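You operate a simulated robot arm through the tools that you are given. There is no shell and no other tool.

The job below is to be done with a simulated two-armed robot. You get a single attempt, and the scene is never put back.

Task
Lock the tilt, slide the tailstock up to the cup, switch on and run the test once.
Fine: lock the tailstock with the blue knob before the test; one press of the white button.

The check looks at the end state, three seconds after you hand in, the way a careful person would. Anything else that was tipped, shoved, dropped, spilled or broken makes it a failure.

Robot
Two 6-joint arms with fingered hands on one trunk that stands fixed in place. Base frame: the origin is at the foot of the trunk, x ahead of it, y to its left, z up. Lengths are in m, angles in rad, forces in N, time in s.
The left shoulder is at [0.02, 0.157, 0.829], the right one opposite. With the tool pointing down near the work surface each hand reaches from about 0.1 to 0.82 m from the base axis, measured 20 degrees to its own side. Payload 4.1 kg a hand.
The TCP of each hand is the grasp point between the finger pads, 0.033 m short of the fingertips. In the tool frame z runs along the fingers and y along their closing line. The gripper opens to 0.112 m; its body begins 0.039 m behind the TCP. The gripper is a hand of 4 fingers: y runs from the thumb to the fingers, the wrist lies at [-0.016, -0.118, -0.2] in the tool frame.
Orientation is that of the tool frame in the base frame, as a unit quaternion [w, x, y, z]. With the fingers straight down and the wrist toward the robot, the tool's x, y and z point along [0, 1, 0], [1, 0, 0] and [0, 0, -1] of the base frame.

Tools
- The arms move only by the tool servo_tool. It takes "left_moves", "right_moves" or both (then of equal length, played together; a hand with none holds still); each is one flat list of numbers, 6 for each row, row after row: the turn, a rotation vector about the tool's x, y, z in rad, then the shift along the tool's x, y, z in m. In form: [ax, ay, az, x, y, z, ax, ay, az, x, y, z, ...]. A call has 1 to 20 rows; each row is the pose to reach, as a shift and turn from the pose commanded when the call began, along the tool's axes at that moment. A row lasts 0.2 s, in which the tool goes at most 0.05 m and 0.15 rad; a call with a longer step from one row to the next is refused whole. Where a pose cannot be reached the arm comes as near as it can. A force on the tool above 70 N (or 10 N above the force at the start of the call, whichever is more), or a blocked arm, ends the call early, and 0.2 s more pass. In this call time passes only in rows, and 0.2 s behind the last. It gives the time, the measured TCP pose, the force on the tool (base axes), the opening and the grip force at its end, in the units of the frame above (readings bear some noise), with the torque about the TCP (base axes, N m) and any sound that the robot's microphone picked up.
- Cameras (640 x 400 px; columns grow to the right, rows downward): "scene" is now at [0.048, 0.022, 1.4712]; the picture's right is [0.27, -0.96, 0.00], its down [-0.54, -0.16, -0.82] and it looks along [0.79, 0.23, -0.57] (base axes); focal length 320 px, centre (320, 200). "left" rides on the left gripper at [-0.066, -0.089, -0.13] in its tool frame; the picture's right is [-0.79, -0.29, 0.54], its down [0.55, -0.71, 0.44] and it looks along [0.26, 0.64, 0.72] (tool axes); focal length 247 px, centre (320, 200). "right" rides on the right gripper at [0.066, -0.089, -0.13] in its tool frame; the picture's right is [-0.79, 0.29, -0.54], its down [-0.55, -0.71, 0.44] and it looks along [-0.26, 0.64, 0.72] (tool axes); focal length 247 px, centre (320, 200). There is no depth. A picture from a camera that has moved, and an enlarged one, comes with that camera's place and axes in the base frame and with its lens. The place of the scene camera against the robot may be out by one fixed shift of up to 0.012 m in any direction.
- capture(camera): a new picture of that camera. No time passes.
- finger_targets(index, middle, ring, thumb_bend, thumb_turn, hand): sets how far each is bent, from 0 (flat) to 100 (curled in); at 30 the hand is open as for a grip, at 70 the pads meet at the TCP. One left out holds its place. A second passes; each finger stops where it meets its share of the squeeze, and holds until it gets a number again. It is the only way to open and close the hand. It gives what a move gives, with no picture; readings hold the bend of each and the force on the fingers (four entries, about 0 where the hand has none), thumb and palm. thumb_turn goes from beside the hand (0) to across from the fingers (100), as for a grip.
- turn_head(pan, tilt): turns the head with the scene camera to pan (to the left, within 1.501 rad either way) and tilt (down, from -0.506 to 1.204), counted from straight ahead of the robot. It gives what a move gives.
- inspect(camera, box): a new picture of the part [left, top, right, bottom] of that camera's present view, enlarged. No time passes.
- finish_job(): hands the job in; it is judged then, once.

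Nothing tells you positions but the pictures and the camera data. Unless the task says otherwise, let go and move clear before handing in.

The tools are called after "Request:" as name(argument=value, ...) on one line, values as JSON. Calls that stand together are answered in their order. servo_tool: Moves the arms, as the interface text tells. Its arguments: {"type":"object","properties":{"left_moves":{"type":"array","items":{"type":"number"}},"right_moves":{"type":"array","items":{"type":"number"}}},"required":[]} The other tools are called the same way: finger_targets (index, middle, ring, thumb_bend, thumb_turn, hand) moves the fingers one by one; turn_head (pan, tilt) turns the head that bears the scene camera; capture (camera) takes a picture; inspect (camera, box) takes an enlarged picture of a part of a camera's view; finish_job () hands the job in.

At the start:

```text
time_s: 0.0
left_ee_pos: [0.425, 0.2947, 1.2272]
left_orientation: [0.001, 0.628, 0.778, 0.001]
left_wrist_force: [-0.2, 0.3, -0.8]
left_torque: [0.04, -0.04, 0.0]
left_finger_gap: 0.1118
left_finger_force: 0.1
left_shape: jaw
left_bend: [30.0, 30.0, 30.0, 30.0, 98.0]
left_finger forces: [0.0, 0.1, 0.0, 0.1, 0.0, 0.0]
right_ee_pos: [0.4765, -0.1364, 1.1884]
right_orientation: [0.0, 0.628, 0.778, 0.0]
right_wrist_force: [-0.8, -0.3, 0.1]
right_torque: [-0.04, -0.03, -0.02]
right_finger_gap: 0.1116
right_finger_force: 0.1
right_shape: jaw
right_bend: [30.0, 30.0, 30.0, 30.0, 98.0]
right_finger forces: [0.1, 0.0, 0.0, 0.0, 0.1, 0.0]
head pan, tilt (commanded): [0.278, 0.602]
```

scene: 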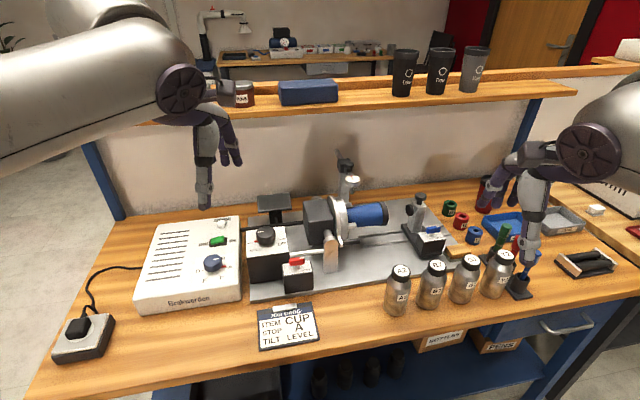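
right: 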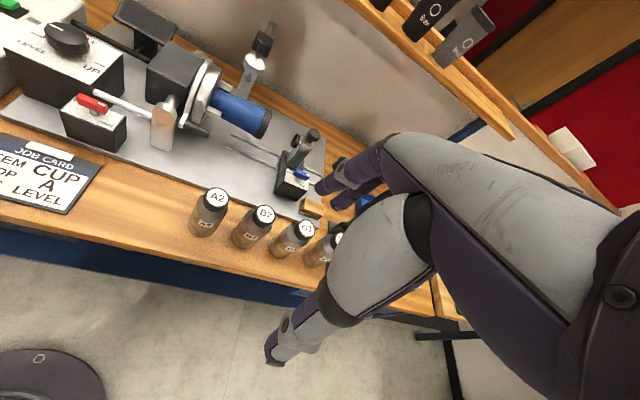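
left: 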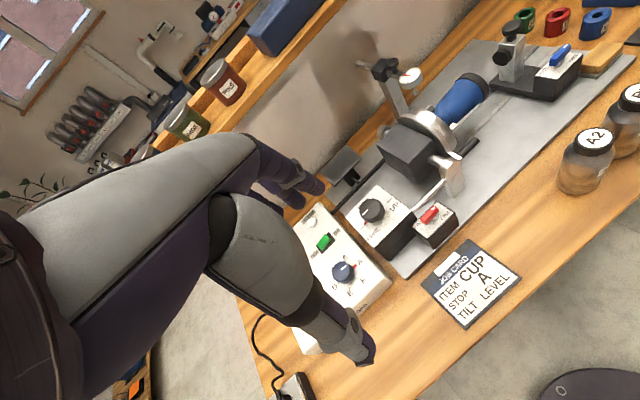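

I see a bench with a control box on the left, a tilting fixture with a blue cup in the middle, a tailstock with a blue lever or knob on the right, and a job card reading "CUP / A / LEVEL". I'll look closer at each part before I move anything.

Request:
inspect(camera="scene", box=[120, 200, 340, 340])

Request:
inspect(camera="scene", box=[240, 170, 400, 300])

Request:
inspect(camera="scene", box=[370, 170, 530, 300])

Request:
inspect(camera="scene", box=[240, 290, 340, 360])

Request:
inspect(camera="left", box=[280, 100, 520, 320])

Request:
inspect(camera="left", box=[440, 10, 640, 180])

Request:
inspect(camera="right", box=[0, 0, 320, 240])

```text
2.86 times, centred on (230, 270) of scene
camera zoom: at [0.048, 0.022, 1.4712], right [0.27, -0.96, 0.0], down [-0.54, -0.16, -0.82], along [0.79, 0.23, -0.57], focal length 914 px, centre (577, 0)
```

zoom: 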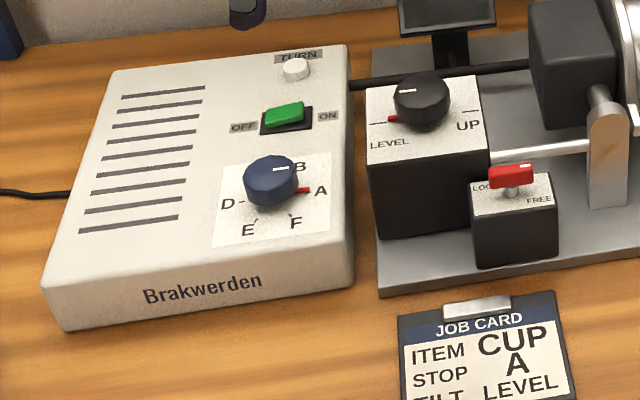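

```text
3.08 times, centred on (320, 235) of scene
camera zoom: at [0.048, 0.022, 1.4712], right [0.27, -0.96, 0.0], down [-0.54, -0.16, -0.82], along [0.79, 0.23, -0.57], focal length 984 px, centre (320, 92)
```

zoom: 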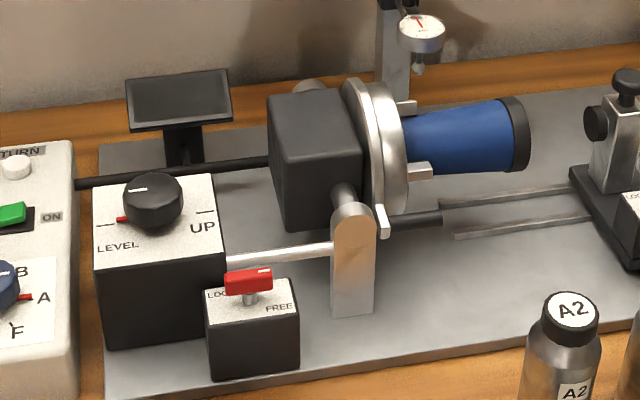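

```text
3.08 times, centred on (450, 235) of scene
camera zoom: at [0.048, 0.022, 1.4712], right [0.27, -0.96, 0.0], down [-0.54, -0.16, -0.82], along [0.79, 0.23, -0.57], focal length 984 px, centre (-80, 92)
```

zoom: 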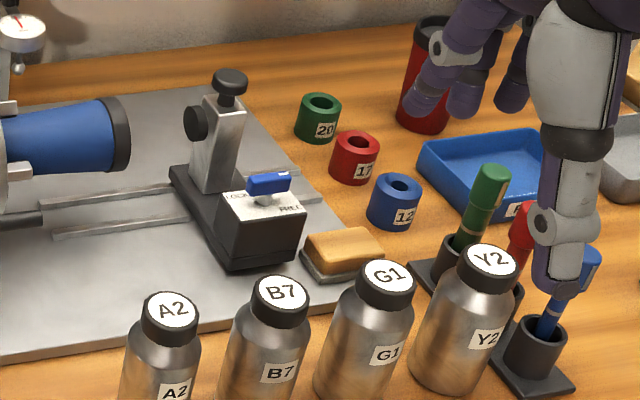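

```text
5.71 times, centred on (290, 325) of scene
camera zoom: at [0.048, 0.022, 1.4712], right [0.27, -0.96, 0.0], down [-0.54, -0.16, -0.82], along [0.79, 0.23, -0.57], focal length 1828 px, centre (491, -514)
```

zoom: 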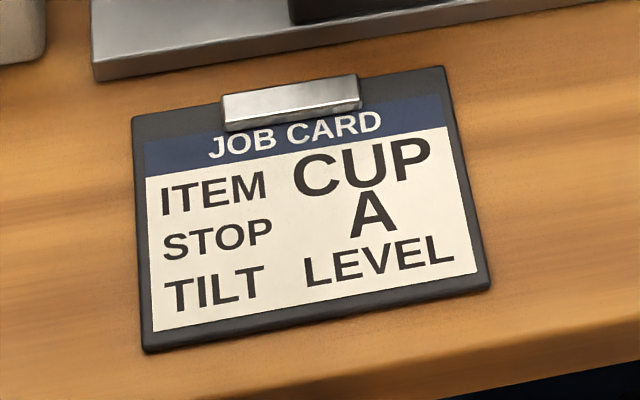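

```text
1.82 times, centred on (400, 210) of left
camera zoom: at [0.3529, 0.2108, 1.3557], right [-0.11, -0.83, -0.54], down [-0.81, 0.39, -0.44], along [0.58, 0.39, -0.72], focal length 449 px, centre (174, 182)
```

zoom: 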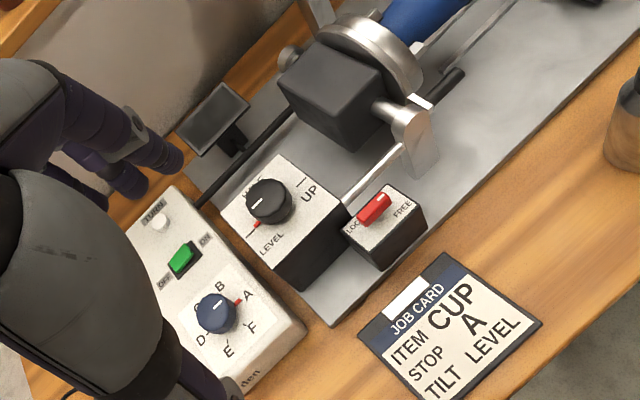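

```text
2.35 times, centred on (540, 95) of left
camera zoom: at [0.3529, 0.2108, 1.3557], right [-0.11, -0.83, -0.54], down [-0.81, 0.39, -0.44], along [0.58, 0.39, -0.72], focal length 581 px, centre (-198, 447)
```

zoom: 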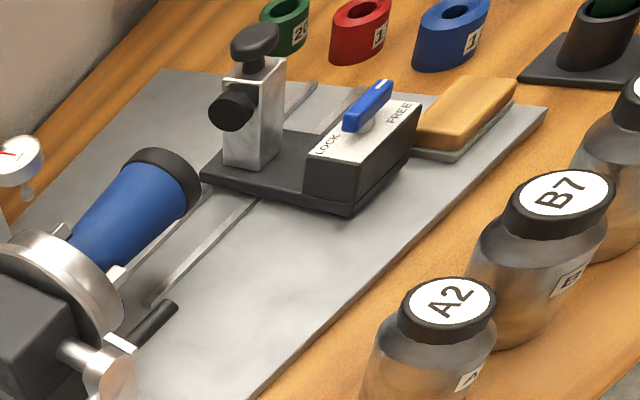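

```text
1.67 times, centred on (160, 120) of right
camera zoom: at [0.3748, -0.0913, 1.3187], right [0.45, -0.71, 0.54], down [-0.58, -0.69, -0.44], along [0.68, -0.12, -0.72], focal length 412 px, centre (587, 333)
```

zoom: 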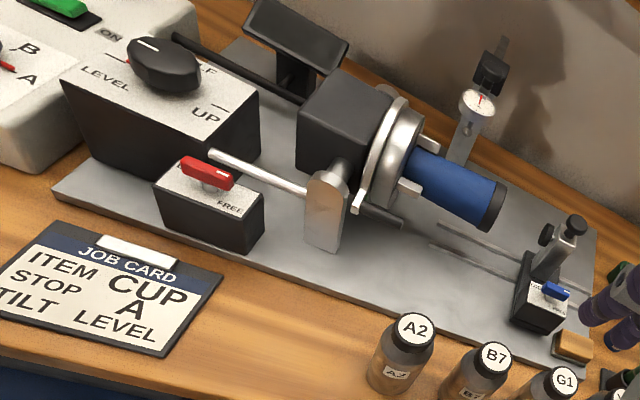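

The job card reads ITEM CUP, STOP A, TILT LEVEL. I need to read the present positions of the knobs, so I'll zoom in on each.

Request:
inspect(camera="scene", box=[190, 245, 240, 280])

Request:
inspect(camera="scene", box=[243, 220, 293, 255])

Request:
inspect(camera="scene", box=[275, 250, 325, 295])

Request:
inspect(camera="scene", box=[405, 190, 465, 260])

Request:
inspect(camera="left", box=[330, 180, 410, 300])

Request:
inspect(camera="left", box=[400, 180, 470, 250])

Request:
inspect(camera="left", box=[530, 30, 600, 90])

Request:
inspect(camera="right", box=[30, 10, 130, 90])

Request:
inspect(camera="right", box=[60, 80, 140, 150])

```text
11.43 times, centred on (215, 262) of scene
camera zoom: at [0.048, 0.022, 1.4712], right [0.27, -0.96, 0.0], down [-0.54, -0.16, -0.82], along [0.79, 0.23, -0.57], focal length 3656 px, centre (1520, -514)
```

zoom: 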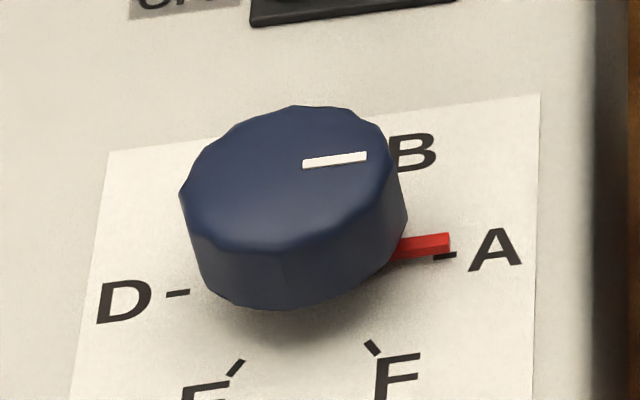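

```text
11.43 times, centred on (268, 238) of scene
camera zoom: at [0.048, 0.022, 1.4712], right [0.27, -0.96, 0.0], down [-0.54, -0.16, -0.82], along [0.79, 0.23, -0.57], focal length 3656 px, centre (914, -229)
```

zoom: 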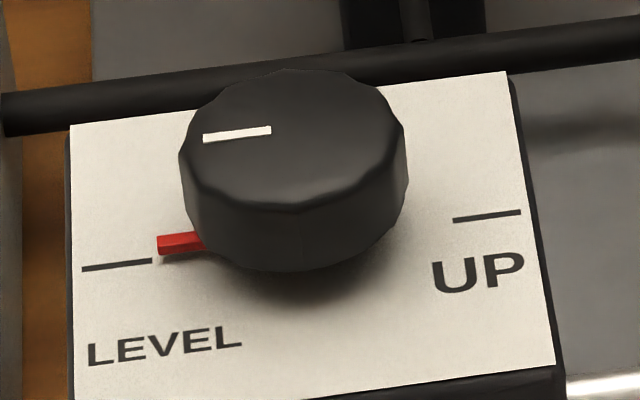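

```text
8.89 times, centred on (300, 272) of scene
camera zoom: at [0.048, 0.022, 1.4712], right [0.27, -0.96, 0.0], down [-0.54, -0.16, -0.82], along [0.79, 0.23, -0.57], focal length 2844 px, centre (498, -444)
```

zoom: 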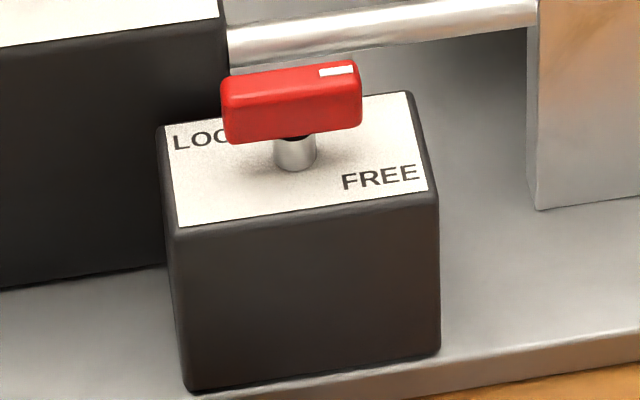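

```text
5.71 times, centred on (435, 225) of scene
camera zoom: at [0.048, 0.022, 1.4712], right [0.27, -0.96, 0.0], down [-0.54, -0.16, -0.82], along [0.79, 0.23, -0.57], focal length 1828 px, centre (-337, 57)
```

zoom: 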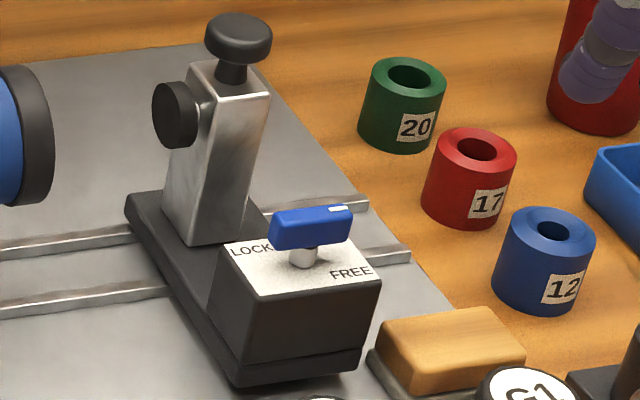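

```text
3.33 times, centred on (370, 240) of left
camera zoom: at [0.3529, 0.2108, 1.3557], right [-0.11, -0.83, -0.54], down [-0.81, 0.39, -0.44], along [0.58, 0.39, -0.72], focal length 823 px, centre (153, 67)
```

zoom: 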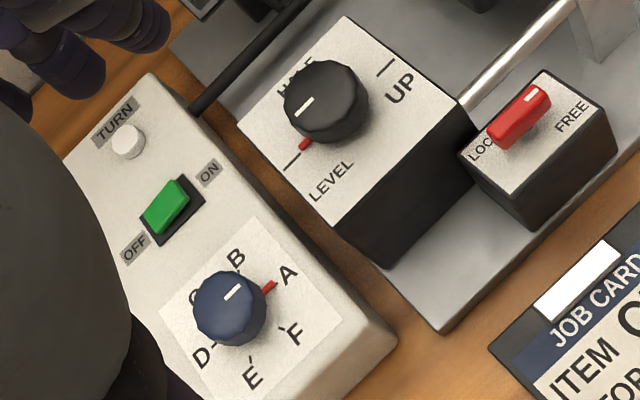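

```text
5.71 times, centred on (435, 215) of left
camera zoom: at [0.3529, 0.2108, 1.3557], right [-0.11, -0.83, -0.54], down [-0.81, 0.39, -0.44], along [0.58, 0.39, -0.72], focal length 1411 px, centre (-337, 114)
```

zoom: 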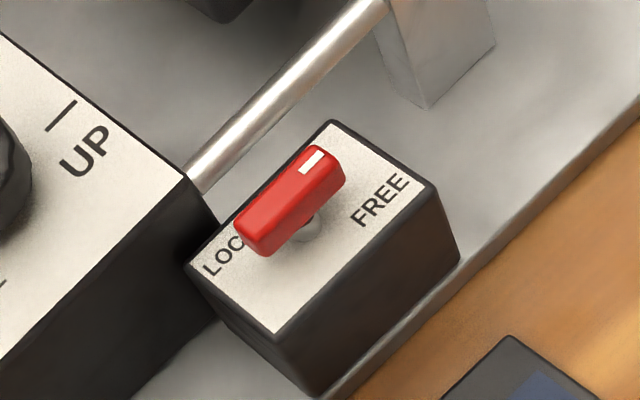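

```text
6.67 times, centred on (565, 60) of left
camera zoom: at [0.3529, 0.2108, 1.3557], right [-0.11, -0.83, -0.54], down [-0.81, 0.39, -0.44], along [0.58, 0.39, -0.72], focal length 1646 px, centre (-1313, 1133)
```

zoom: 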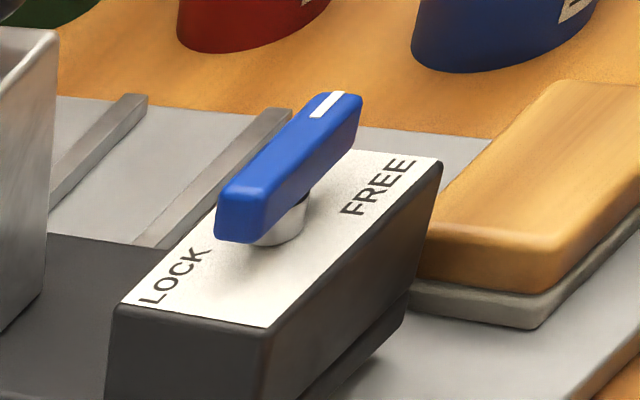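

```text
5.00 times, centred on (80, 50) of right
camera zoom: at [0.3748, -0.0913, 1.3187], right [0.45, -0.71, 0.54], down [-0.58, -0.69, -0.44], along [0.68, -0.12, -0.72], focal length 1235 px, centre (1520, 950)
```

zoom: 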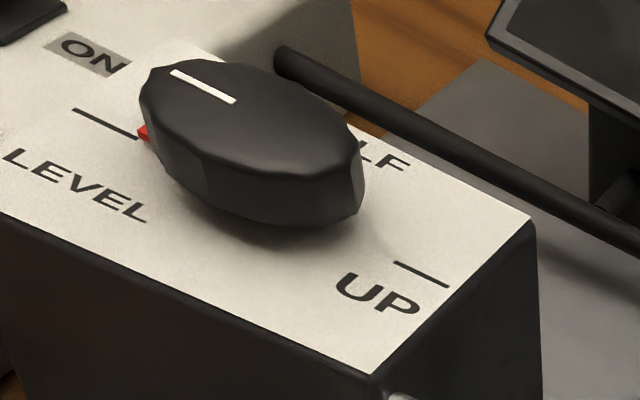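

```text
5.71 times, centred on (100, 115) of right
camera zoom: at [0.3748, -0.0913, 1.3187], right [0.45, -0.71, 0.54], down [-0.58, -0.69, -0.44], along [0.68, -0.12, -0.72], focal length 1411 px, centre (1577, 686)
```

zoom: 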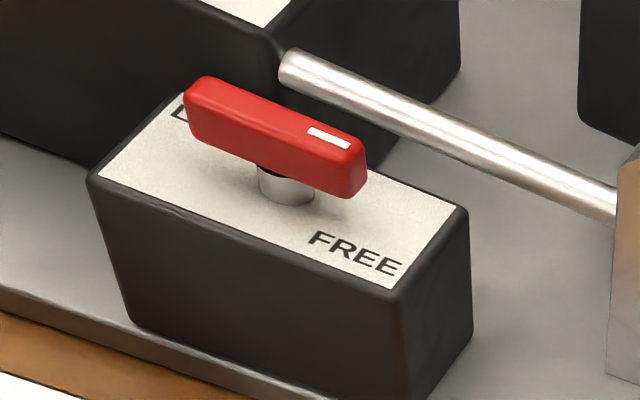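

The stop selector already points to A and the tilt knob to LEVEL. The red (tilt) and blue (tailstock) levers both point at FREE. From triangulation the bench is turned about 27° from the robot's axes, the red lever is near (0.567, 0.228, 0.89) and the blue lever near (0.795, -0.092, 0.88). I'll look at the hand shape in free space first.

Request:
inspect(camera="scene", box=[150, 60, 270, 220])

Request:
finger_targets(hand="left", index=45, middle=100, ring=100, thumb_bend=45, thumb_turn=100)

Request:
inspect(camera="scene", box=[150, 60, 270, 220])

Request:
capture(camera="left")

```text
2.50 times, centred on (210, 140) of scene
camera zoom: at [0.048, 0.022, 1.4712], right [0.27, -0.96, 0.0], down [-0.54, -0.16, -0.82], along [0.79, 0.23, -0.57], focal length 800 px, centre (595, 350)
```

zoom: 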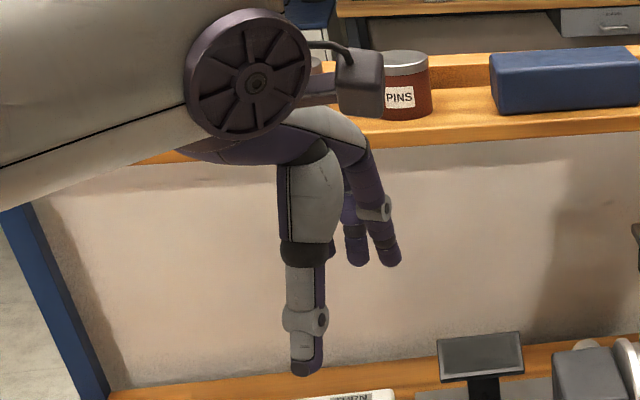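

```text
time_s: 1.0
left_ee_pos: [0.4265, 0.2932, 1.2278]
left_orientation: [0.001, 0.629, 0.778, 0.001]
left_wrist_force: [-0.3, -0.1, -0.3]
left_torque: [0.02, -0.03, 0.0]
left_finger_gap: 0.0721
left_finger_force: 0.0
left_shape: fingers
left_bend: [45.0, 100.0, 100.0, 45.0, 99.0]
left_finger forces: [0.0, 0.1, 0.0, 0.0, 0.0, 0.1]
right_ee_pos: [0.4758, -0.1376, 1.1891]
right_orientation: [0.0, 0.628, 0.778, 0.0]
right_wrist_force: [-0.1, 0.4, -0.3]
right_torque: [0.04, 0.0, 0.01]
right_finger_gap: 0.1114
right_finger_force: 0.1
right_shape: jaw
right_bend: [30.0, 30.0, 30.0, 30.0, 98.0]
right_finger forces: [0.0, 0.0, 0.0, 0.0, 0.0, 0.1]
head pan, tilt (commanded): [0.278, 0.602]
```

```text
2.50 times, centred on (210, 140) of scene
camera zoom: at [0.048, 0.022, 1.4712], right [0.27, -0.96, 0.0], down [-0.54, -0.16, -0.82], along [0.79, 0.23, -0.57], focal length 800 px, centre (595, 350)
```

zoom: 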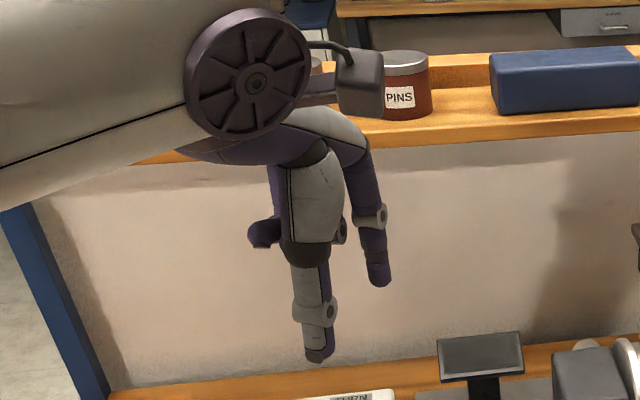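

```text
taken
camera left: at [0.353, 0.2108, 1.3557], right [-0.11, -0.83, -0.54], down [-0.81, 0.39, -0.44], along [0.58, 0.39, -0.72], focal length 247 px, centre (320, 200)
```

left: 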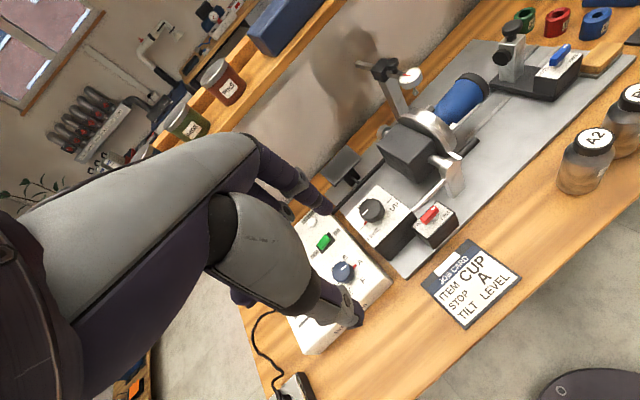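

The index finger is on the tool's -x side and the thumb is on the near side. I'll bring the left hand lower in front of the red lever, still well above it, to get a close and accurate view.

Request:
servo_tool(left_moves=[0, 0, -0.0445, -0.0203, 0.0047, 0.038, 0, 0, -0.089, -0.0406, 0.0095, 0.076, 0, 0, -0.1335, -0.061, 0.0142, 0.114, 0, 0, -0.178, -0.0813, 0.0189, 0.152, 0, 0, -0.2225, -0.1016, 0.0237, 0.19, 0, 0, -0.267, -0.1219, 0.0284, 0.228])

Request:
capture(camera="left")

Request:
capture(camera="scene")

```text
time_s: 2.4
left_ee_pos: [0.4788, 0.1788, 0.9993]
left_orientation: [0.001, 0.519, 0.855, 0.0]
left_wrist_force: [-0.1, -0.1, -0.3]
left_torque: [-0.02, -0.01, -0.01]
left_finger_gap: 0.072
left_finger_force: 0.1
left_shape: fingers
left_bend: [45.0, 100.0, 100.0, 45.0, 99.0]
left_finger forces: [0.0, 0.0, 0.0, 0.0, 0.0, 0.0]
right_ee_pos: [0.4759, -0.1377, 1.1889]
right_orientation: [0.0, 0.628, 0.778, 0.0]
right_wrist_force: [-0.8, 0.4, 0.5]
right_torque: [-0.02, -0.02, -0.03]
right_finger_gap: 0.1117
right_finger_force: 0.1
right_shape: jaw
right_bend: [30.0, 30.0, 30.0, 30.0, 98.0]
right_finger forces: [0.1, 0.0, 0.1, 0.0, 0.1, 0.0]
head pan, tilt (commanded): [0.278, 0.602]
```

```text
taken
camera left: at [0.4307, 0.0789, 1.1277], right [0.11, -0.84, -0.54], down [-0.88, 0.16, -0.44], along [0.45, 0.52, -0.72], focal length 247 px, centre (320, 200)
```

left: 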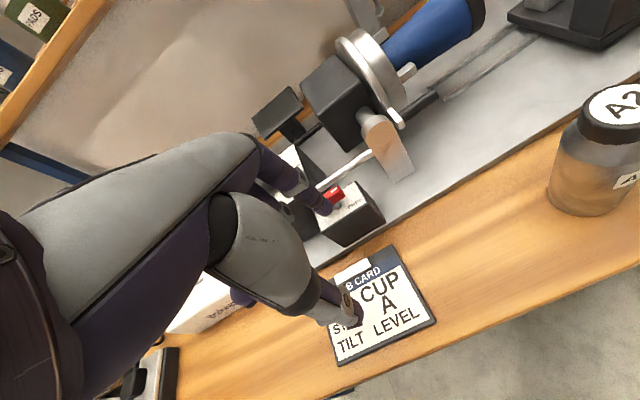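

```text
taken
camera scene: at [0.0475, 0.0223, 1.4712], right [0.27, -0.96, 0.0], down [-0.54, -0.16, -0.82], along [0.79, 0.23, -0.57], focal length 320 px, centre (320, 200)
```

scene: 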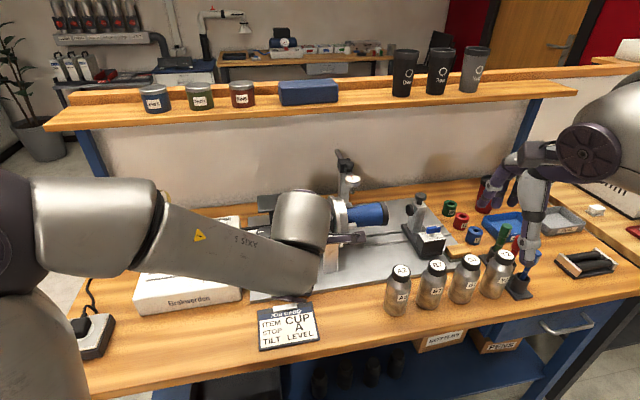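

The index finger hides the lever from the wrist camera. I'll shift the hand left for a clear view.

Request:
servo_tool(left_moves=[0, 0, 0, 0.04, 0, 0, 0, 0, 0, 0.08, 0, 0])

Request:
capture(camera="left")

Request:
inspect(camera="left", box=[320, 80, 480, 220])

```text
time_s: 3.0
left_ee_pos: [0.4443, 0.2498, 0.9995]
left_orientation: [0.001, 0.52, 0.854, 0.001]
left_wrist_force: [0.2, 0.1, -0.3]
left_torque: [0.05, 0.0, 0.03]
left_finger_gap: 0.0722
left_finger_force: 0.1
left_shape: fingers
left_bend: [45.0, 100.0, 100.0, 45.0, 99.0]
left_finger forces: [0.1, 0.1, 0.0, 0.1, 0.1, 0.1]
right_ee_pos: [0.4741, -0.1388, 1.1891]
right_orientation: [0.0, 0.628, 0.778, 0.0]
right_wrist_force: [0.7, 0.6, 0.3]
right_torque: [0.01, 0.06, 0.0]
right_finger_gap: 0.1114
right_finger_force: 0.0
right_shape: jaw
right_bend: [30.0, 30.0, 30.0, 30.0, 98.0]
right_finger forces: [0.0, 0.0, 0.0, 0.0, 0.1, 0.0]
head pan, tilt (commanded): [0.278, 0.602]
```

```text
taken
camera left: at [0.3948, 0.1508, 1.1272], right [0.11, -0.84, -0.54], down [-0.88, 0.16, -0.44], along [0.45, 0.52, -0.72], focal length 247 px, centre (320, 200)
```

left: 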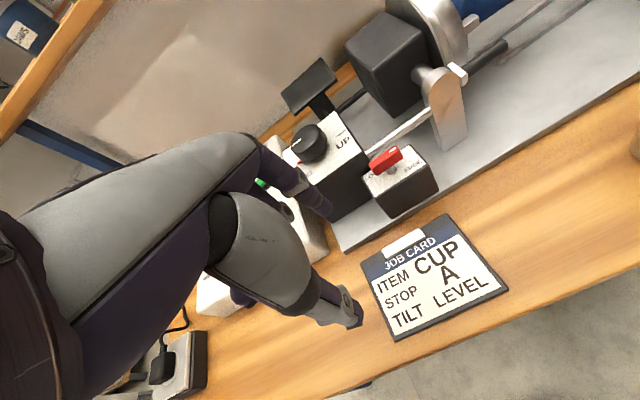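

```text
2.86 times, centred on (400, 150) of left
camera zoom: at [0.3948, 0.1508, 1.1272], right [0.11, -0.84, -0.54], down [-0.88, 0.16, -0.44], along [0.45, 0.52, -0.72], focal length 706 px, centre (91, 343)
```

zoom: 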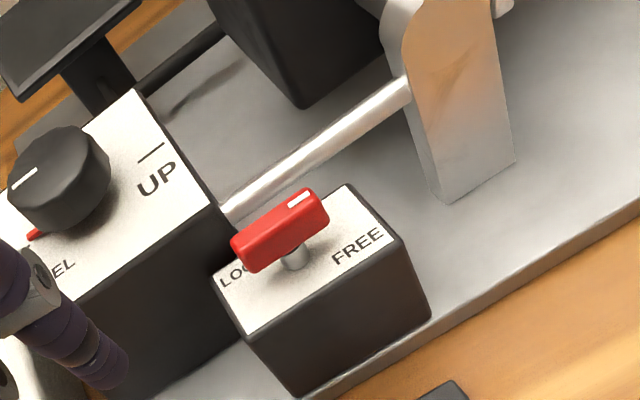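

The LOCK label sits at the back-left of the red lever and FREE at the front-right, so LOCK is most likely a quarter turn counter-clockwise from above. There is a rod about 3 cm behind the lever, so a single pointing finger looks the safest tool. I'll raise the hand and see how a pointing index looks.

Request:
servo_tool(left_moves=[0, 0, 0, 0.01, -0.02, -0.04, 0, 0, 0, 0.02, -0.04, -0.08, 0, 0, 0, 0.03, -0.06, -0.12])

Request:
finger_targets(hand="left", index=0, middle=100, ring=100, thumb_bend=100, thumb_turn=0)

Request:
capture(camera="scene")

Request:
capture(camera="left")

Request:
capture(camera="right")

```text
time_s: 3.8
left_ee_pos: [0.3769, 0.2499, 1.1195]
left_orientation: [0.0, 0.519, 0.855, 0.001]
left_wrist_force: [0.2, -0.1, 0.1]
left_torque: [-0.05, 0.03, 0.0]
left_finger_gap: 0.0722
left_finger_force: 0.1
left_shape: fingers
left_bend: [45.0, 100.0, 100.0, 45.0, 99.0]
left_finger forces: [0.0, 0.0, 0.1, 0.0, 0.0, 0.1]
right_ee_pos: [0.4776, -0.1378, 1.1899]
right_orientation: [0.0, 0.628, 0.778, 0.0]
right_wrist_force: [0.8, -0.4, -1.3]
right_torque: [0.01, 0.02, 0.01]
right_finger_gap: 0.1117
right_finger_force: 0.1
right_shape: jaw
right_bend: [30.0, 30.0, 30.0, 30.0, 98.0]
right_finger forces: [0.0, 0.1, 0.0, 0.0, 0.1, 0.0]
head pan, tilt (commanded): [0.278, 0.602]
```

```text
time_s: 4.8
left_ee_pos: [0.3771, 0.2507, 1.1192]
left_orientation: [0.001, 0.52, 0.854, 0.001]
left_wrist_force: [-0.8, 0.2, 1.1]
left_torque: [0.02, 0.03, -0.02]
left_finger_gap: 0.0568
left_finger_force: 0.1
left_shape: fingers
left_bend: [0.0, 100.0, 100.0, 100.0, 0.0]
left_finger forces: [0.0, 0.0, 0.0, 0.1, 0.0, 0.1]
right_ee_pos: [0.4749, -0.1368, 1.1884]
right_orientation: [0.0, 0.628, 0.778, 0.0]
right_wrist_force: [0.6, 0.2, -0.5]
right_torque: [-0.02, 0.01, 0.01]
right_finger_gap: 0.1114
right_finger_force: 0.1
right_shape: jaw
right_bend: [30.0, 30.0, 30.0, 30.0, 98.0]
right_finger forces: [0.1, 0.1, 0.0, 0.0, 0.1, 0.0]
head pan, tilt (commanded): [0.278, 0.602]
```

```text
taken
camera scene: at [0.048, 0.022, 1.4712], right [0.27, -0.96, 0.0], down [-0.54, -0.16, -0.82], along [0.79, 0.23, -0.57], focal length 320 px, centre (320, 200)
```

scene: 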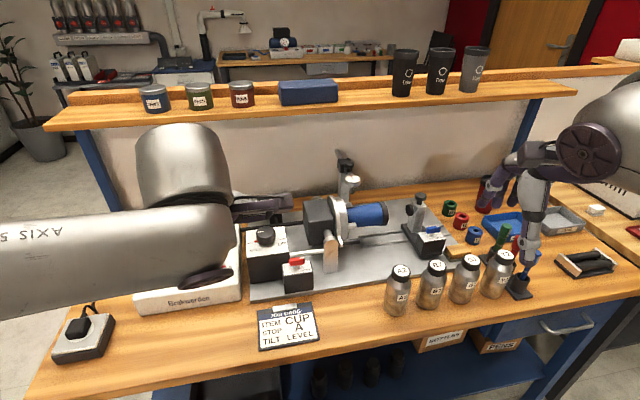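

```text
taken
camera left: at [0.3274, 0.1504, 1.2476], right [0.11, -0.84, -0.54], down [-0.88, 0.16, -0.44], along [0.45, 0.53, -0.72], focal length 247 px, centre (320, 200)
```

left: 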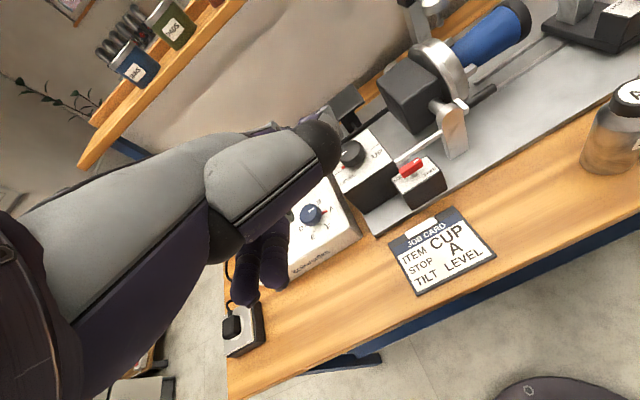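

```text
taken
camera right: at [0.3748, -0.0913, 1.3187], right [0.45, -0.71, 0.54], down [-0.58, -0.69, -0.44], along [0.68, -0.12, -0.72], focal length 247 px, centre (320, 200)
```

right: 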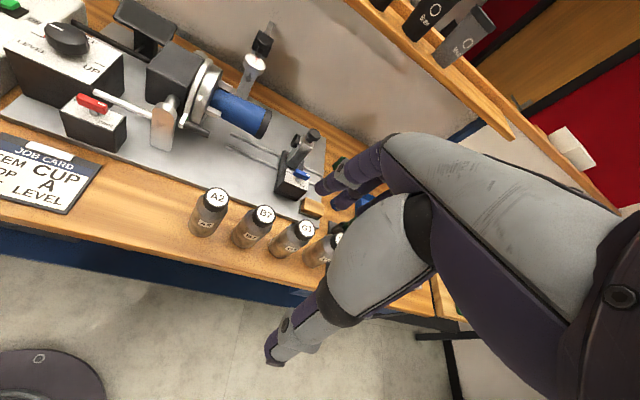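

With the index flat, the finger points forward and the turned thumb hides it. I'll use index at 45 (pointing down), middle and ring curled and the thumb back in front. From the wrist camera that index tip sits near tool (-0.012, 0.042, 0.035). The lever pivot is near (0.571, 0.2305), and I'll hover the index tip just in front of its right end.

Request:
finger_targets(hand="left", index=45, middle=100, ring=100, thumb_bend=20, thumb_turn=100)

Request:
servo_tool(left_moves=[0, 0, 0, -0.0214, 0.0199, 0.0318, 0, 0, 0, -0.0428, 0.0398, 0.0636, 0, 0, 0, -0.0641, 0.0597, 0.0954, 0, 0, 0, -0.0855, 0.0796, 0.1272, 0, 0, 0, -0.1069, 0.0995, 0.159])

Request:
capture(camera="left")

Request:
capture(camera="right")

Request:
inspect(camera="left", box=[260, 100, 440, 340])

Request:
inspect(camera="right", box=[0, 0, 200, 160])

```text
time_s: 5.8
left_ee_pos: [0.3767, 0.2501, 1.1193]
left_orientation: [0.001, 0.519, 0.855, 0.0]
left_wrist_force: [0.1, 0.4, 0.3]
left_torque: [0.0, 0.02, -0.01]
left_finger_gap: 0.1013
left_finger_force: 0.1
left_shape: fingers
left_bend: [45.0, 100.0, 100.0, 20.0, 97.0]
left_finger forces: [0.1, 0.0, 0.1, 0.0, 0.0, 0.1]
right_ee_pos: [0.4757, -0.137, 1.1893]
right_orientation: [0.0, 0.628, 0.778, 0.0]
right_wrist_force: [-0.6, -0.8, 0.2]
right_torque: [-0.01, 0.01, -0.02]
right_finger_gap: 0.1114
right_finger_force: 0.0
right_shape: jaw
right_bend: [30.0, 30.0, 30.0, 30.0, 98.0]
right_finger forces: [0.0, 0.0, 0.0, 0.0, 0.0, 0.0]
head pan, tilt (commanded): [0.278, 0.602]
```

```text
time_s: 7.0
left_ee_pos: [0.5137, 0.2002, 0.9619]
left_orientation: [0.001, 0.52, 0.854, 0.001]
left_wrist_force: [0.4, -0.2, 0.4]
left_torque: [0.01, 0.01, -0.01]
left_finger_gap: 0.1013
left_finger_force: 0.1
left_shape: fingers
left_bend: [45.0, 100.0, 100.0, 20.0, 97.0]
left_finger forces: [0.0, 0.1, 0.0, 0.0, 0.0, 0.1]
right_ee_pos: [0.4757, -0.1372, 1.189]
right_orientation: [0.001, 0.628, 0.778, 0.0]
right_wrist_force: [0.2, 0.0, -0.7]
right_torque: [0.0, -0.01, -0.01]
right_finger_gap: 0.1115
right_finger_force: 0.0
right_shape: jaw
right_bend: [30.0, 30.0, 30.0, 30.0, 98.0]
right_finger forces: [0.0, 0.0, 0.0, 0.1, 0.0, 0.0]
head pan, tilt (commanded): [0.278, 0.602]
```

```text
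taken
camera left: at [0.4646, 0.1, 1.0898], right [0.11, -0.84, -0.54], down [-0.88, 0.16, -0.44], along [0.45, 0.52, -0.72], focal length 247 px, centre (320, 200)
```

left: 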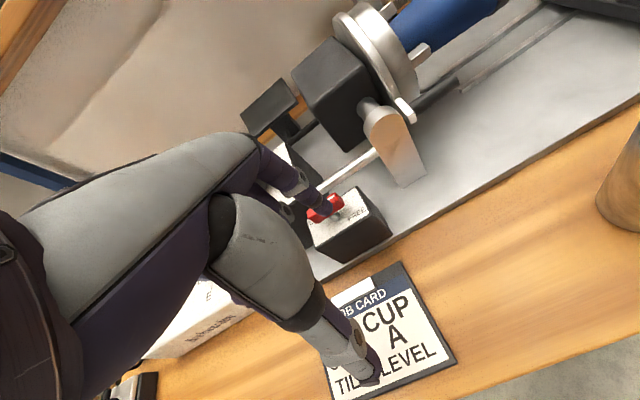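

```text
taken
camera right: at [0.3743, -0.0912, 1.3189], right [0.45, -0.71, 0.54], down [-0.58, -0.69, -0.44], along [0.68, -0.12, -0.72], focal length 247 px, centre (320, 200)
```

right: 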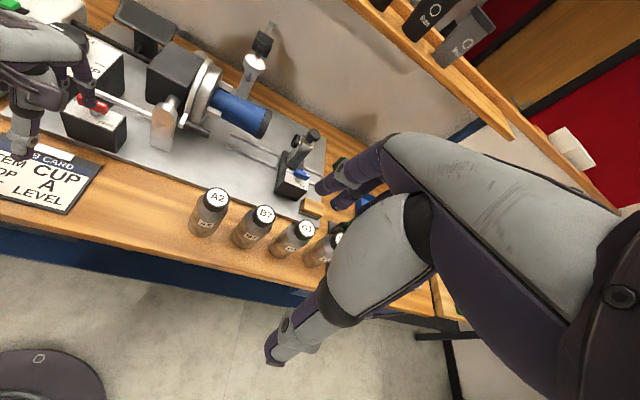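

```text
1.67 times, centred on (350, 220) of left
camera zoom: at [0.4646, 0.1, 1.0898], right [0.11, -0.84, -0.54], down [-0.88, 0.16, -0.44], along [0.45, 0.52, -0.72], focal length 412 px, centre (270, 167)
```

zoom: 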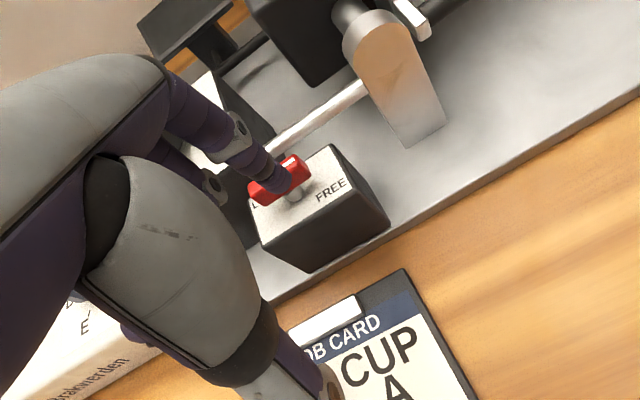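

```text
2.50 times, centred on (100, 80) of right
camera zoom: at [0.3743, -0.0912, 1.3189], right [0.45, -0.71, 0.54], down [-0.58, -0.69, -0.44], along [0.68, -0.12, -0.72], focal length 617 px, centre (870, 500)
```

zoom: 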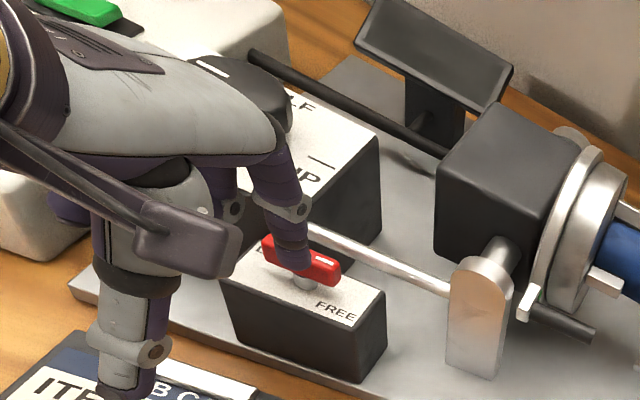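

The right wrist camera gives a good side view of the left hand. At bend 45 the index tip reaches only about 2 cm below the TCP, so I'll straighten it to 30 for more clearance under the knuckles.

Request:
finger_targets(hand="left", index=28)

Request:
inspect(camera="left", box=[260, 120, 400, 240])

Request:
inspect(camera="right", box=[0, 20, 160, 130])

```text
time_s: 8.0
left_ee_pos: [0.5139, 0.2002, 0.9608]
left_orientation: [0.0, 0.519, 0.855, 0.001]
left_wrist_force: [-0.7, 0.0, -0.2]
left_torque: [0.0, 0.02, 0.03]
left_finger_gap: 0.1247
left_finger_force: 0.1
left_shape: fingers
left_bend: [28.0, 100.0, 100.0, 20.0, 97.0]
left_finger forces: [0.0, 0.1, 0.1, 0.0, 0.0, 0.0]
right_ee_pos: [0.4769, -0.1372, 1.1888]
right_orientation: [0.001, 0.629, 0.778, 0.0]
right_wrist_force: [0.3, -0.2, -0.2]
right_torque: [-0.01, -0.01, -0.02]
right_finger_gap: 0.1118
right_finger_force: 0.1
right_shape: jaw
right_bend: [30.0, 30.0, 30.0, 30.0, 98.0]
right_finger forces: [0.0, 0.0, 0.1, 0.1, 0.1, 0.0]
head pan, tilt (commanded): [0.278, 0.602]
```

```text
3.33 times, centred on (330, 180) of left
camera zoom: at [0.4649, 0.1001, 1.09], right [0.11, -0.84, -0.54], down [-0.88, 0.16, -0.44], along [0.45, 0.53, -0.72], focal length 823 px, centre (287, 267)
```

zoom: 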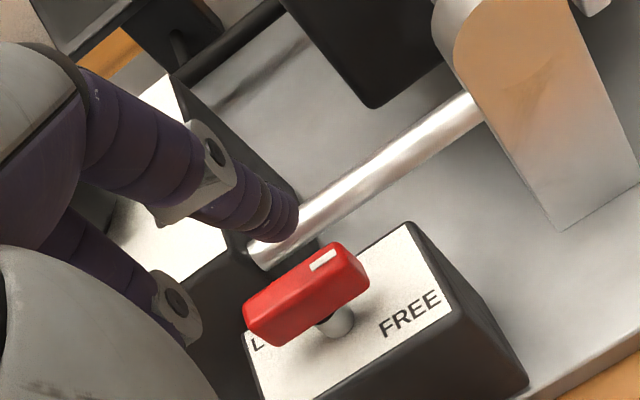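

```text
3.64 times, centred on (80, 75) of right
camera zoom: at [0.3748, -0.0913, 1.3187], right [0.45, -0.71, 0.54], down [-0.58, -0.69, -0.44], along [0.68, -0.12, -0.72], focal length 898 px, centre (1193, 654)
```

zoom: 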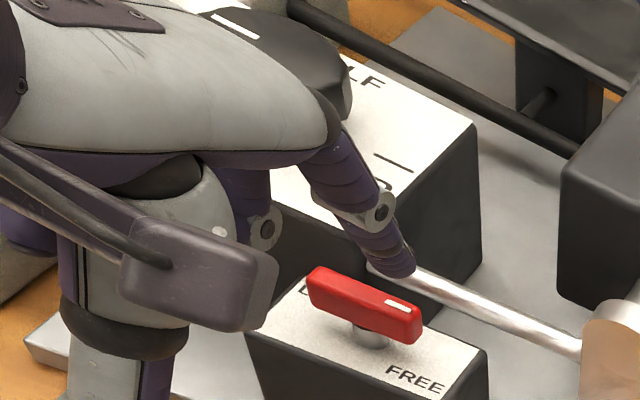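

At bend 28 the index tip is at about tool (-0.010, 0.073, 0.036), directly over the lever now. I'll move it back so it is in front of the lever's right end, then lower it.

Request:
servo_tool(left_moves=[0, 0, 0, -0.001, -0.015, 0, 0, 0, 0, -0.002, -0.032, 0, 0, 0, 0, -0.002, -0.032, 0.015, 0, 0, 0, -0.002, -0.032, 0.03])

Request:
inspect(camera="left", box=[260, 120, 400, 240])

Request:
inspect(camera="right", box=[0, 20, 160, 130])

```text
time_s: 9.0
left_ee_pos: [0.4884, 0.1857, 0.9304]
left_orientation: [0.0, 0.519, 0.855, 0.001]
left_wrist_force: [0.0, -0.3, -0.1]
left_torque: [0.0, 0.03, 0.02]
left_finger_gap: 0.1249
left_finger_force: 0.0
left_shape: fingers
left_bend: [28.0, 100.0, 100.0, 20.0, 97.0]
left_finger forces: [0.1, 0.0, 0.1, 0.0, 0.0, 0.1]
right_ee_pos: [0.4764, -0.1363, 1.1887]
right_orientation: [-0.001, 0.628, 0.778, 0.0]
right_wrist_force: [0.0, 1.2, -0.4]
right_torque: [0.02, 0.02, -0.01]
right_finger_gap: 0.1116
right_finger_force: 0.0
right_shape: jaw
right_bend: [30.0, 30.0, 30.0, 30.0, 98.0]
right_finger forces: [0.0, 0.0, 0.0, 0.1, 0.0, 0.0]
head pan, tilt (commanded): [0.278, 0.602]
```

```text
3.33 times, centred on (330, 180) of left
camera zoom: at [0.4383, 0.0853, 1.0586], right [0.11, -0.84, -0.54], down [-0.88, 0.16, -0.44], along [0.45, 0.52, -0.72], focal length 823 px, centre (287, 267)
```

zoom: 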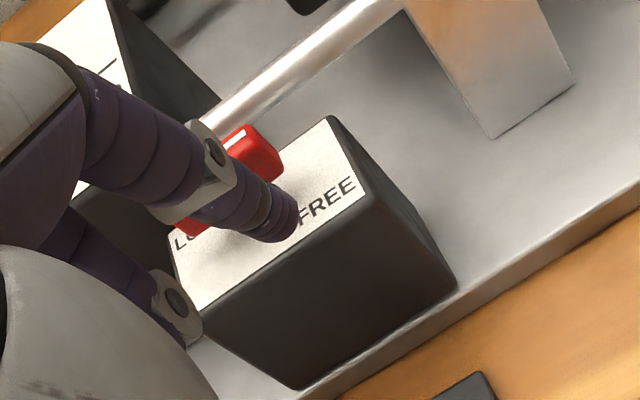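

```text
3.64 times, centred on (80, 75) of right
camera zoom: at [0.3747, -0.0913, 1.3187], right [0.45, -0.71, 0.54], down [-0.58, -0.69, -0.44], along [0.68, -0.12, -0.72], focal length 898 px, centre (1193, 654)
```

zoom: 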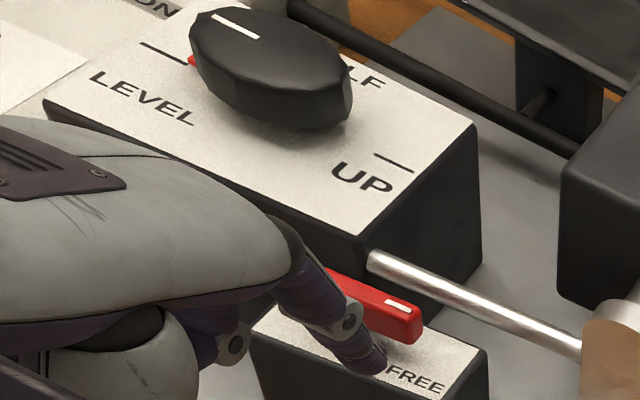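

The fingertip sits in front of the lever's right end with no contact. I'll push it along an arc toward the back in two stages.

Request:
servo_tool(left_moves=[0, 0, 0, -0.002, 0.003, 0.002, 0, 0, 0, -0.004, 0.008, 0.002, 0, 0, 0, -0.007, 0.013, 0.002, 0, 0, 0, -0.008, 0.018, 0.002, 0, 0, 0, -0.0085, 0.023, 0.002])

Request:
inspect(camera="left", box=[260, 120, 400, 240])

Request:
inspect(camera="right", box=[0, 20, 160, 130])

```text
time_s: 10.2
left_ee_pos: [0.5103, 0.1891, 0.9283]
left_orientation: [0.0, 0.519, 0.855, -0.001]
left_wrist_force: [-4.0, -1.3, 1.1]
left_torque: [-0.06, 0.0, -0.03]
left_finger_gap: 0.1195
left_finger_force: 1.9
left_shape: fingers
left_bend: [30.0, 100.0, 100.0, 20.0, 97.0]
left_finger forces: [4.4, 0.0, 0.0, 0.0, 0.1, 0.1]
right_ee_pos: [0.4761, -0.1375, 1.189]
right_orientation: [0.0, 0.629, 0.777, 0.001]
right_wrist_force: [-0.3, -0.4, -0.2]
right_torque: [-0.01, -0.02, 0.01]
right_finger_gap: 0.1113
right_finger_force: 0.0
right_shape: jaw
right_bend: [30.0, 30.0, 30.0, 30.0, 98.0]
right_finger forces: [0.0, 0.0, 0.1, 0.0, 0.0, 0.0]
head pan, tilt (commanded): [0.278, 0.602]
```

```text
3.33 times, centred on (330, 180) of left
camera zoom: at [0.4612, 0.0883, 1.0572], right [0.11, -0.84, -0.54], down [-0.88, 0.16, -0.44], along [0.45, 0.52, -0.72], focal length 823 px, centre (287, 267)
```

zoom: 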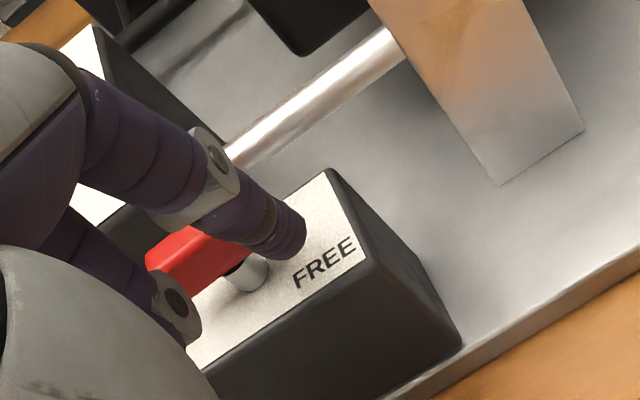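

```text
3.64 times, centred on (80, 75) of right
camera zoom: at [0.3746, -0.0914, 1.3188], right [0.45, -0.71, 0.54], down [-0.58, -0.69, -0.44], along [0.68, -0.12, -0.72], focal length 898 px, centre (1193, 654)
```

zoom: 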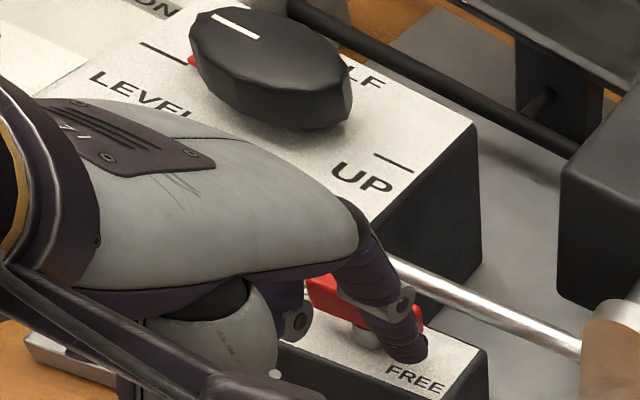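

The finger is pressing with about 4 N and the lever has barely started to turn. I'll continue the arc and check again.

Request:
servo_tool(left_moves=[0, 0, 0, 0.0, 0.005, 0, 0, 0, 0, 0.001, 0.01, 0])

Request:
inspect(camera="left", box=[260, 120, 400, 240])

Request:
inspect(camera="right", box=[40, 50, 160, 130])

```text
time_s: 10.8
left_ee_pos: [0.5178, 0.1943, 0.9285]
left_orientation: [0.001, 0.519, 0.855, 0.001]
left_wrist_force: [-0.3, -2.3, -1.3]
left_torque: [-0.05, 0.03, -0.08]
left_finger_gap: 0.1221
left_finger_force: 1.3
left_shape: fingers
left_bend: [29.0, 100.0, 100.0, 20.0, 97.0]
left_finger forces: [1.7, 0.0, 0.0, 0.1, 0.0, 0.1]
right_ee_pos: [0.4763, -0.1374, 1.1893]
right_orientation: [0.0, 0.628, 0.778, 0.0]
right_wrist_force: [-0.6, -0.5, 1.2]
right_torque: [-0.02, 0.0, -0.02]
right_finger_gap: 0.1117
right_finger_force: 0.1
right_shape: jaw
right_bend: [30.0, 30.0, 30.0, 30.0, 98.0]
right_finger forces: [0.0, 0.1, 0.0, 0.1, 0.0, 0.0]
head pan, tilt (commanded): [0.278, 0.602]
```

```text
3.33 times, centred on (330, 180) of left
camera zoom: at [0.4695, 0.0941, 1.0576], right [0.11, -0.84, -0.54], down [-0.88, 0.16, -0.44], along [0.45, 0.53, -0.72], focal length 823 px, centre (287, 267)
```

zoom: 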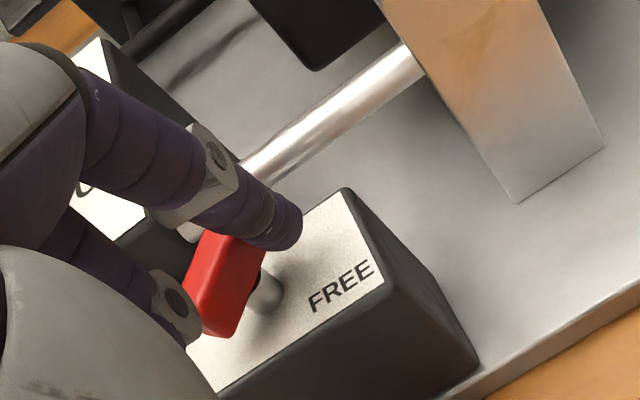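

```text
5.00 times, centred on (100, 90) of right
camera zoom: at [0.3747, -0.0914, 1.3187], right [0.45, -0.71, 0.54], down [-0.58, -0.69, -0.44], along [0.68, -0.12, -0.72], focal length 1235 px, centre (1420, 750)
```

zoom: 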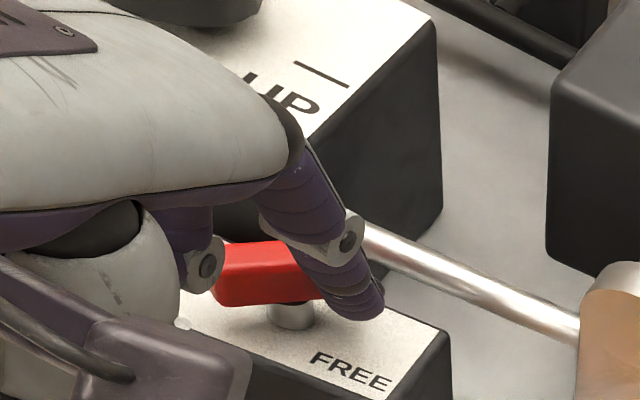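

The lever is turning, now at roughly 35–40°. I'll continue the arc carefully and keep off the rod behind it.

Request:
servo_tool(left_moves=[0, 0, 0, 0.001, 0.003, 0, 0, 0, 0, 0.003, 0.006, 0, 0, 0, 0, 0.006, 0.008, 0])

Request:
inspect(camera="left", box=[260, 120, 400, 240])

Request:
inspect(camera="right", box=[40, 50, 160, 130])

```text
time_s: 11.6
left_ee_pos: [0.5244, 0.2029, 0.9292]
left_orientation: [0.0, 0.519, 0.855, 0.001]
left_wrist_force: [0.0, -0.2, -0.1]
left_torque: [-0.02, 0.02, 0.0]
left_finger_gap: 0.1244
left_finger_force: 0.1
left_shape: fingers
left_bend: [28.0, 100.0, 100.0, 20.0, 97.0]
left_finger forces: [0.0, 0.0, 0.1, 0.0, 0.0, 0.0]
right_ee_pos: [0.4755, -0.1375, 1.1886]
right_orientation: [0.001, 0.628, 0.778, -0.001]
right_wrist_force: [-0.2, -0.2, -0.6]
right_torque: [0.02, 0.01, 0.0]
right_finger_gap: 0.1118
right_finger_force: 0.0
right_shape: jaw
right_bend: [30.0, 30.0, 30.0, 30.0, 98.0]
right_finger forces: [0.0, 0.1, 0.0, 0.0, 0.0, 0.1]
head pan, tilt (commanded): [0.278, 0.602]
```

```text
3.33 times, centred on (330, 180) of left
camera zoom: at [0.4745, 0.1031, 1.0569], right [0.11, -0.83, -0.54], down [-0.88, 0.16, -0.44], along [0.45, 0.53, -0.72], focal length 823 px, centre (287, 267)
```

zoom: 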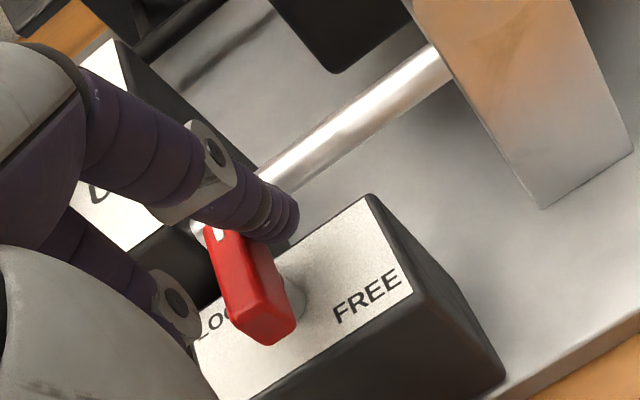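

```text
5.00 times, centred on (100, 90) of right
camera zoom: at [0.3748, -0.0913, 1.3187], right [0.45, -0.71, 0.54], down [-0.58, -0.69, -0.44], along [0.68, -0.12, -0.72], focal length 1235 px, centre (1420, 750)
```

zoom: 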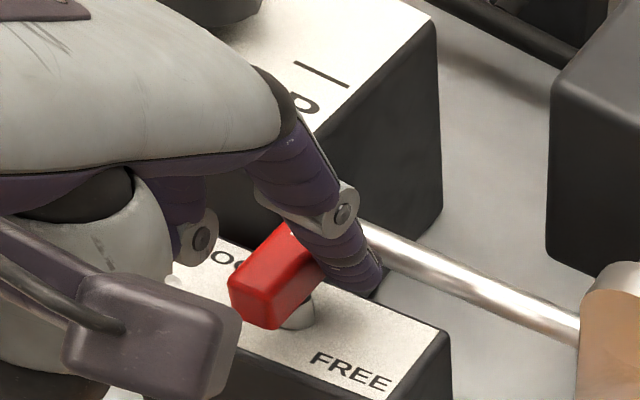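

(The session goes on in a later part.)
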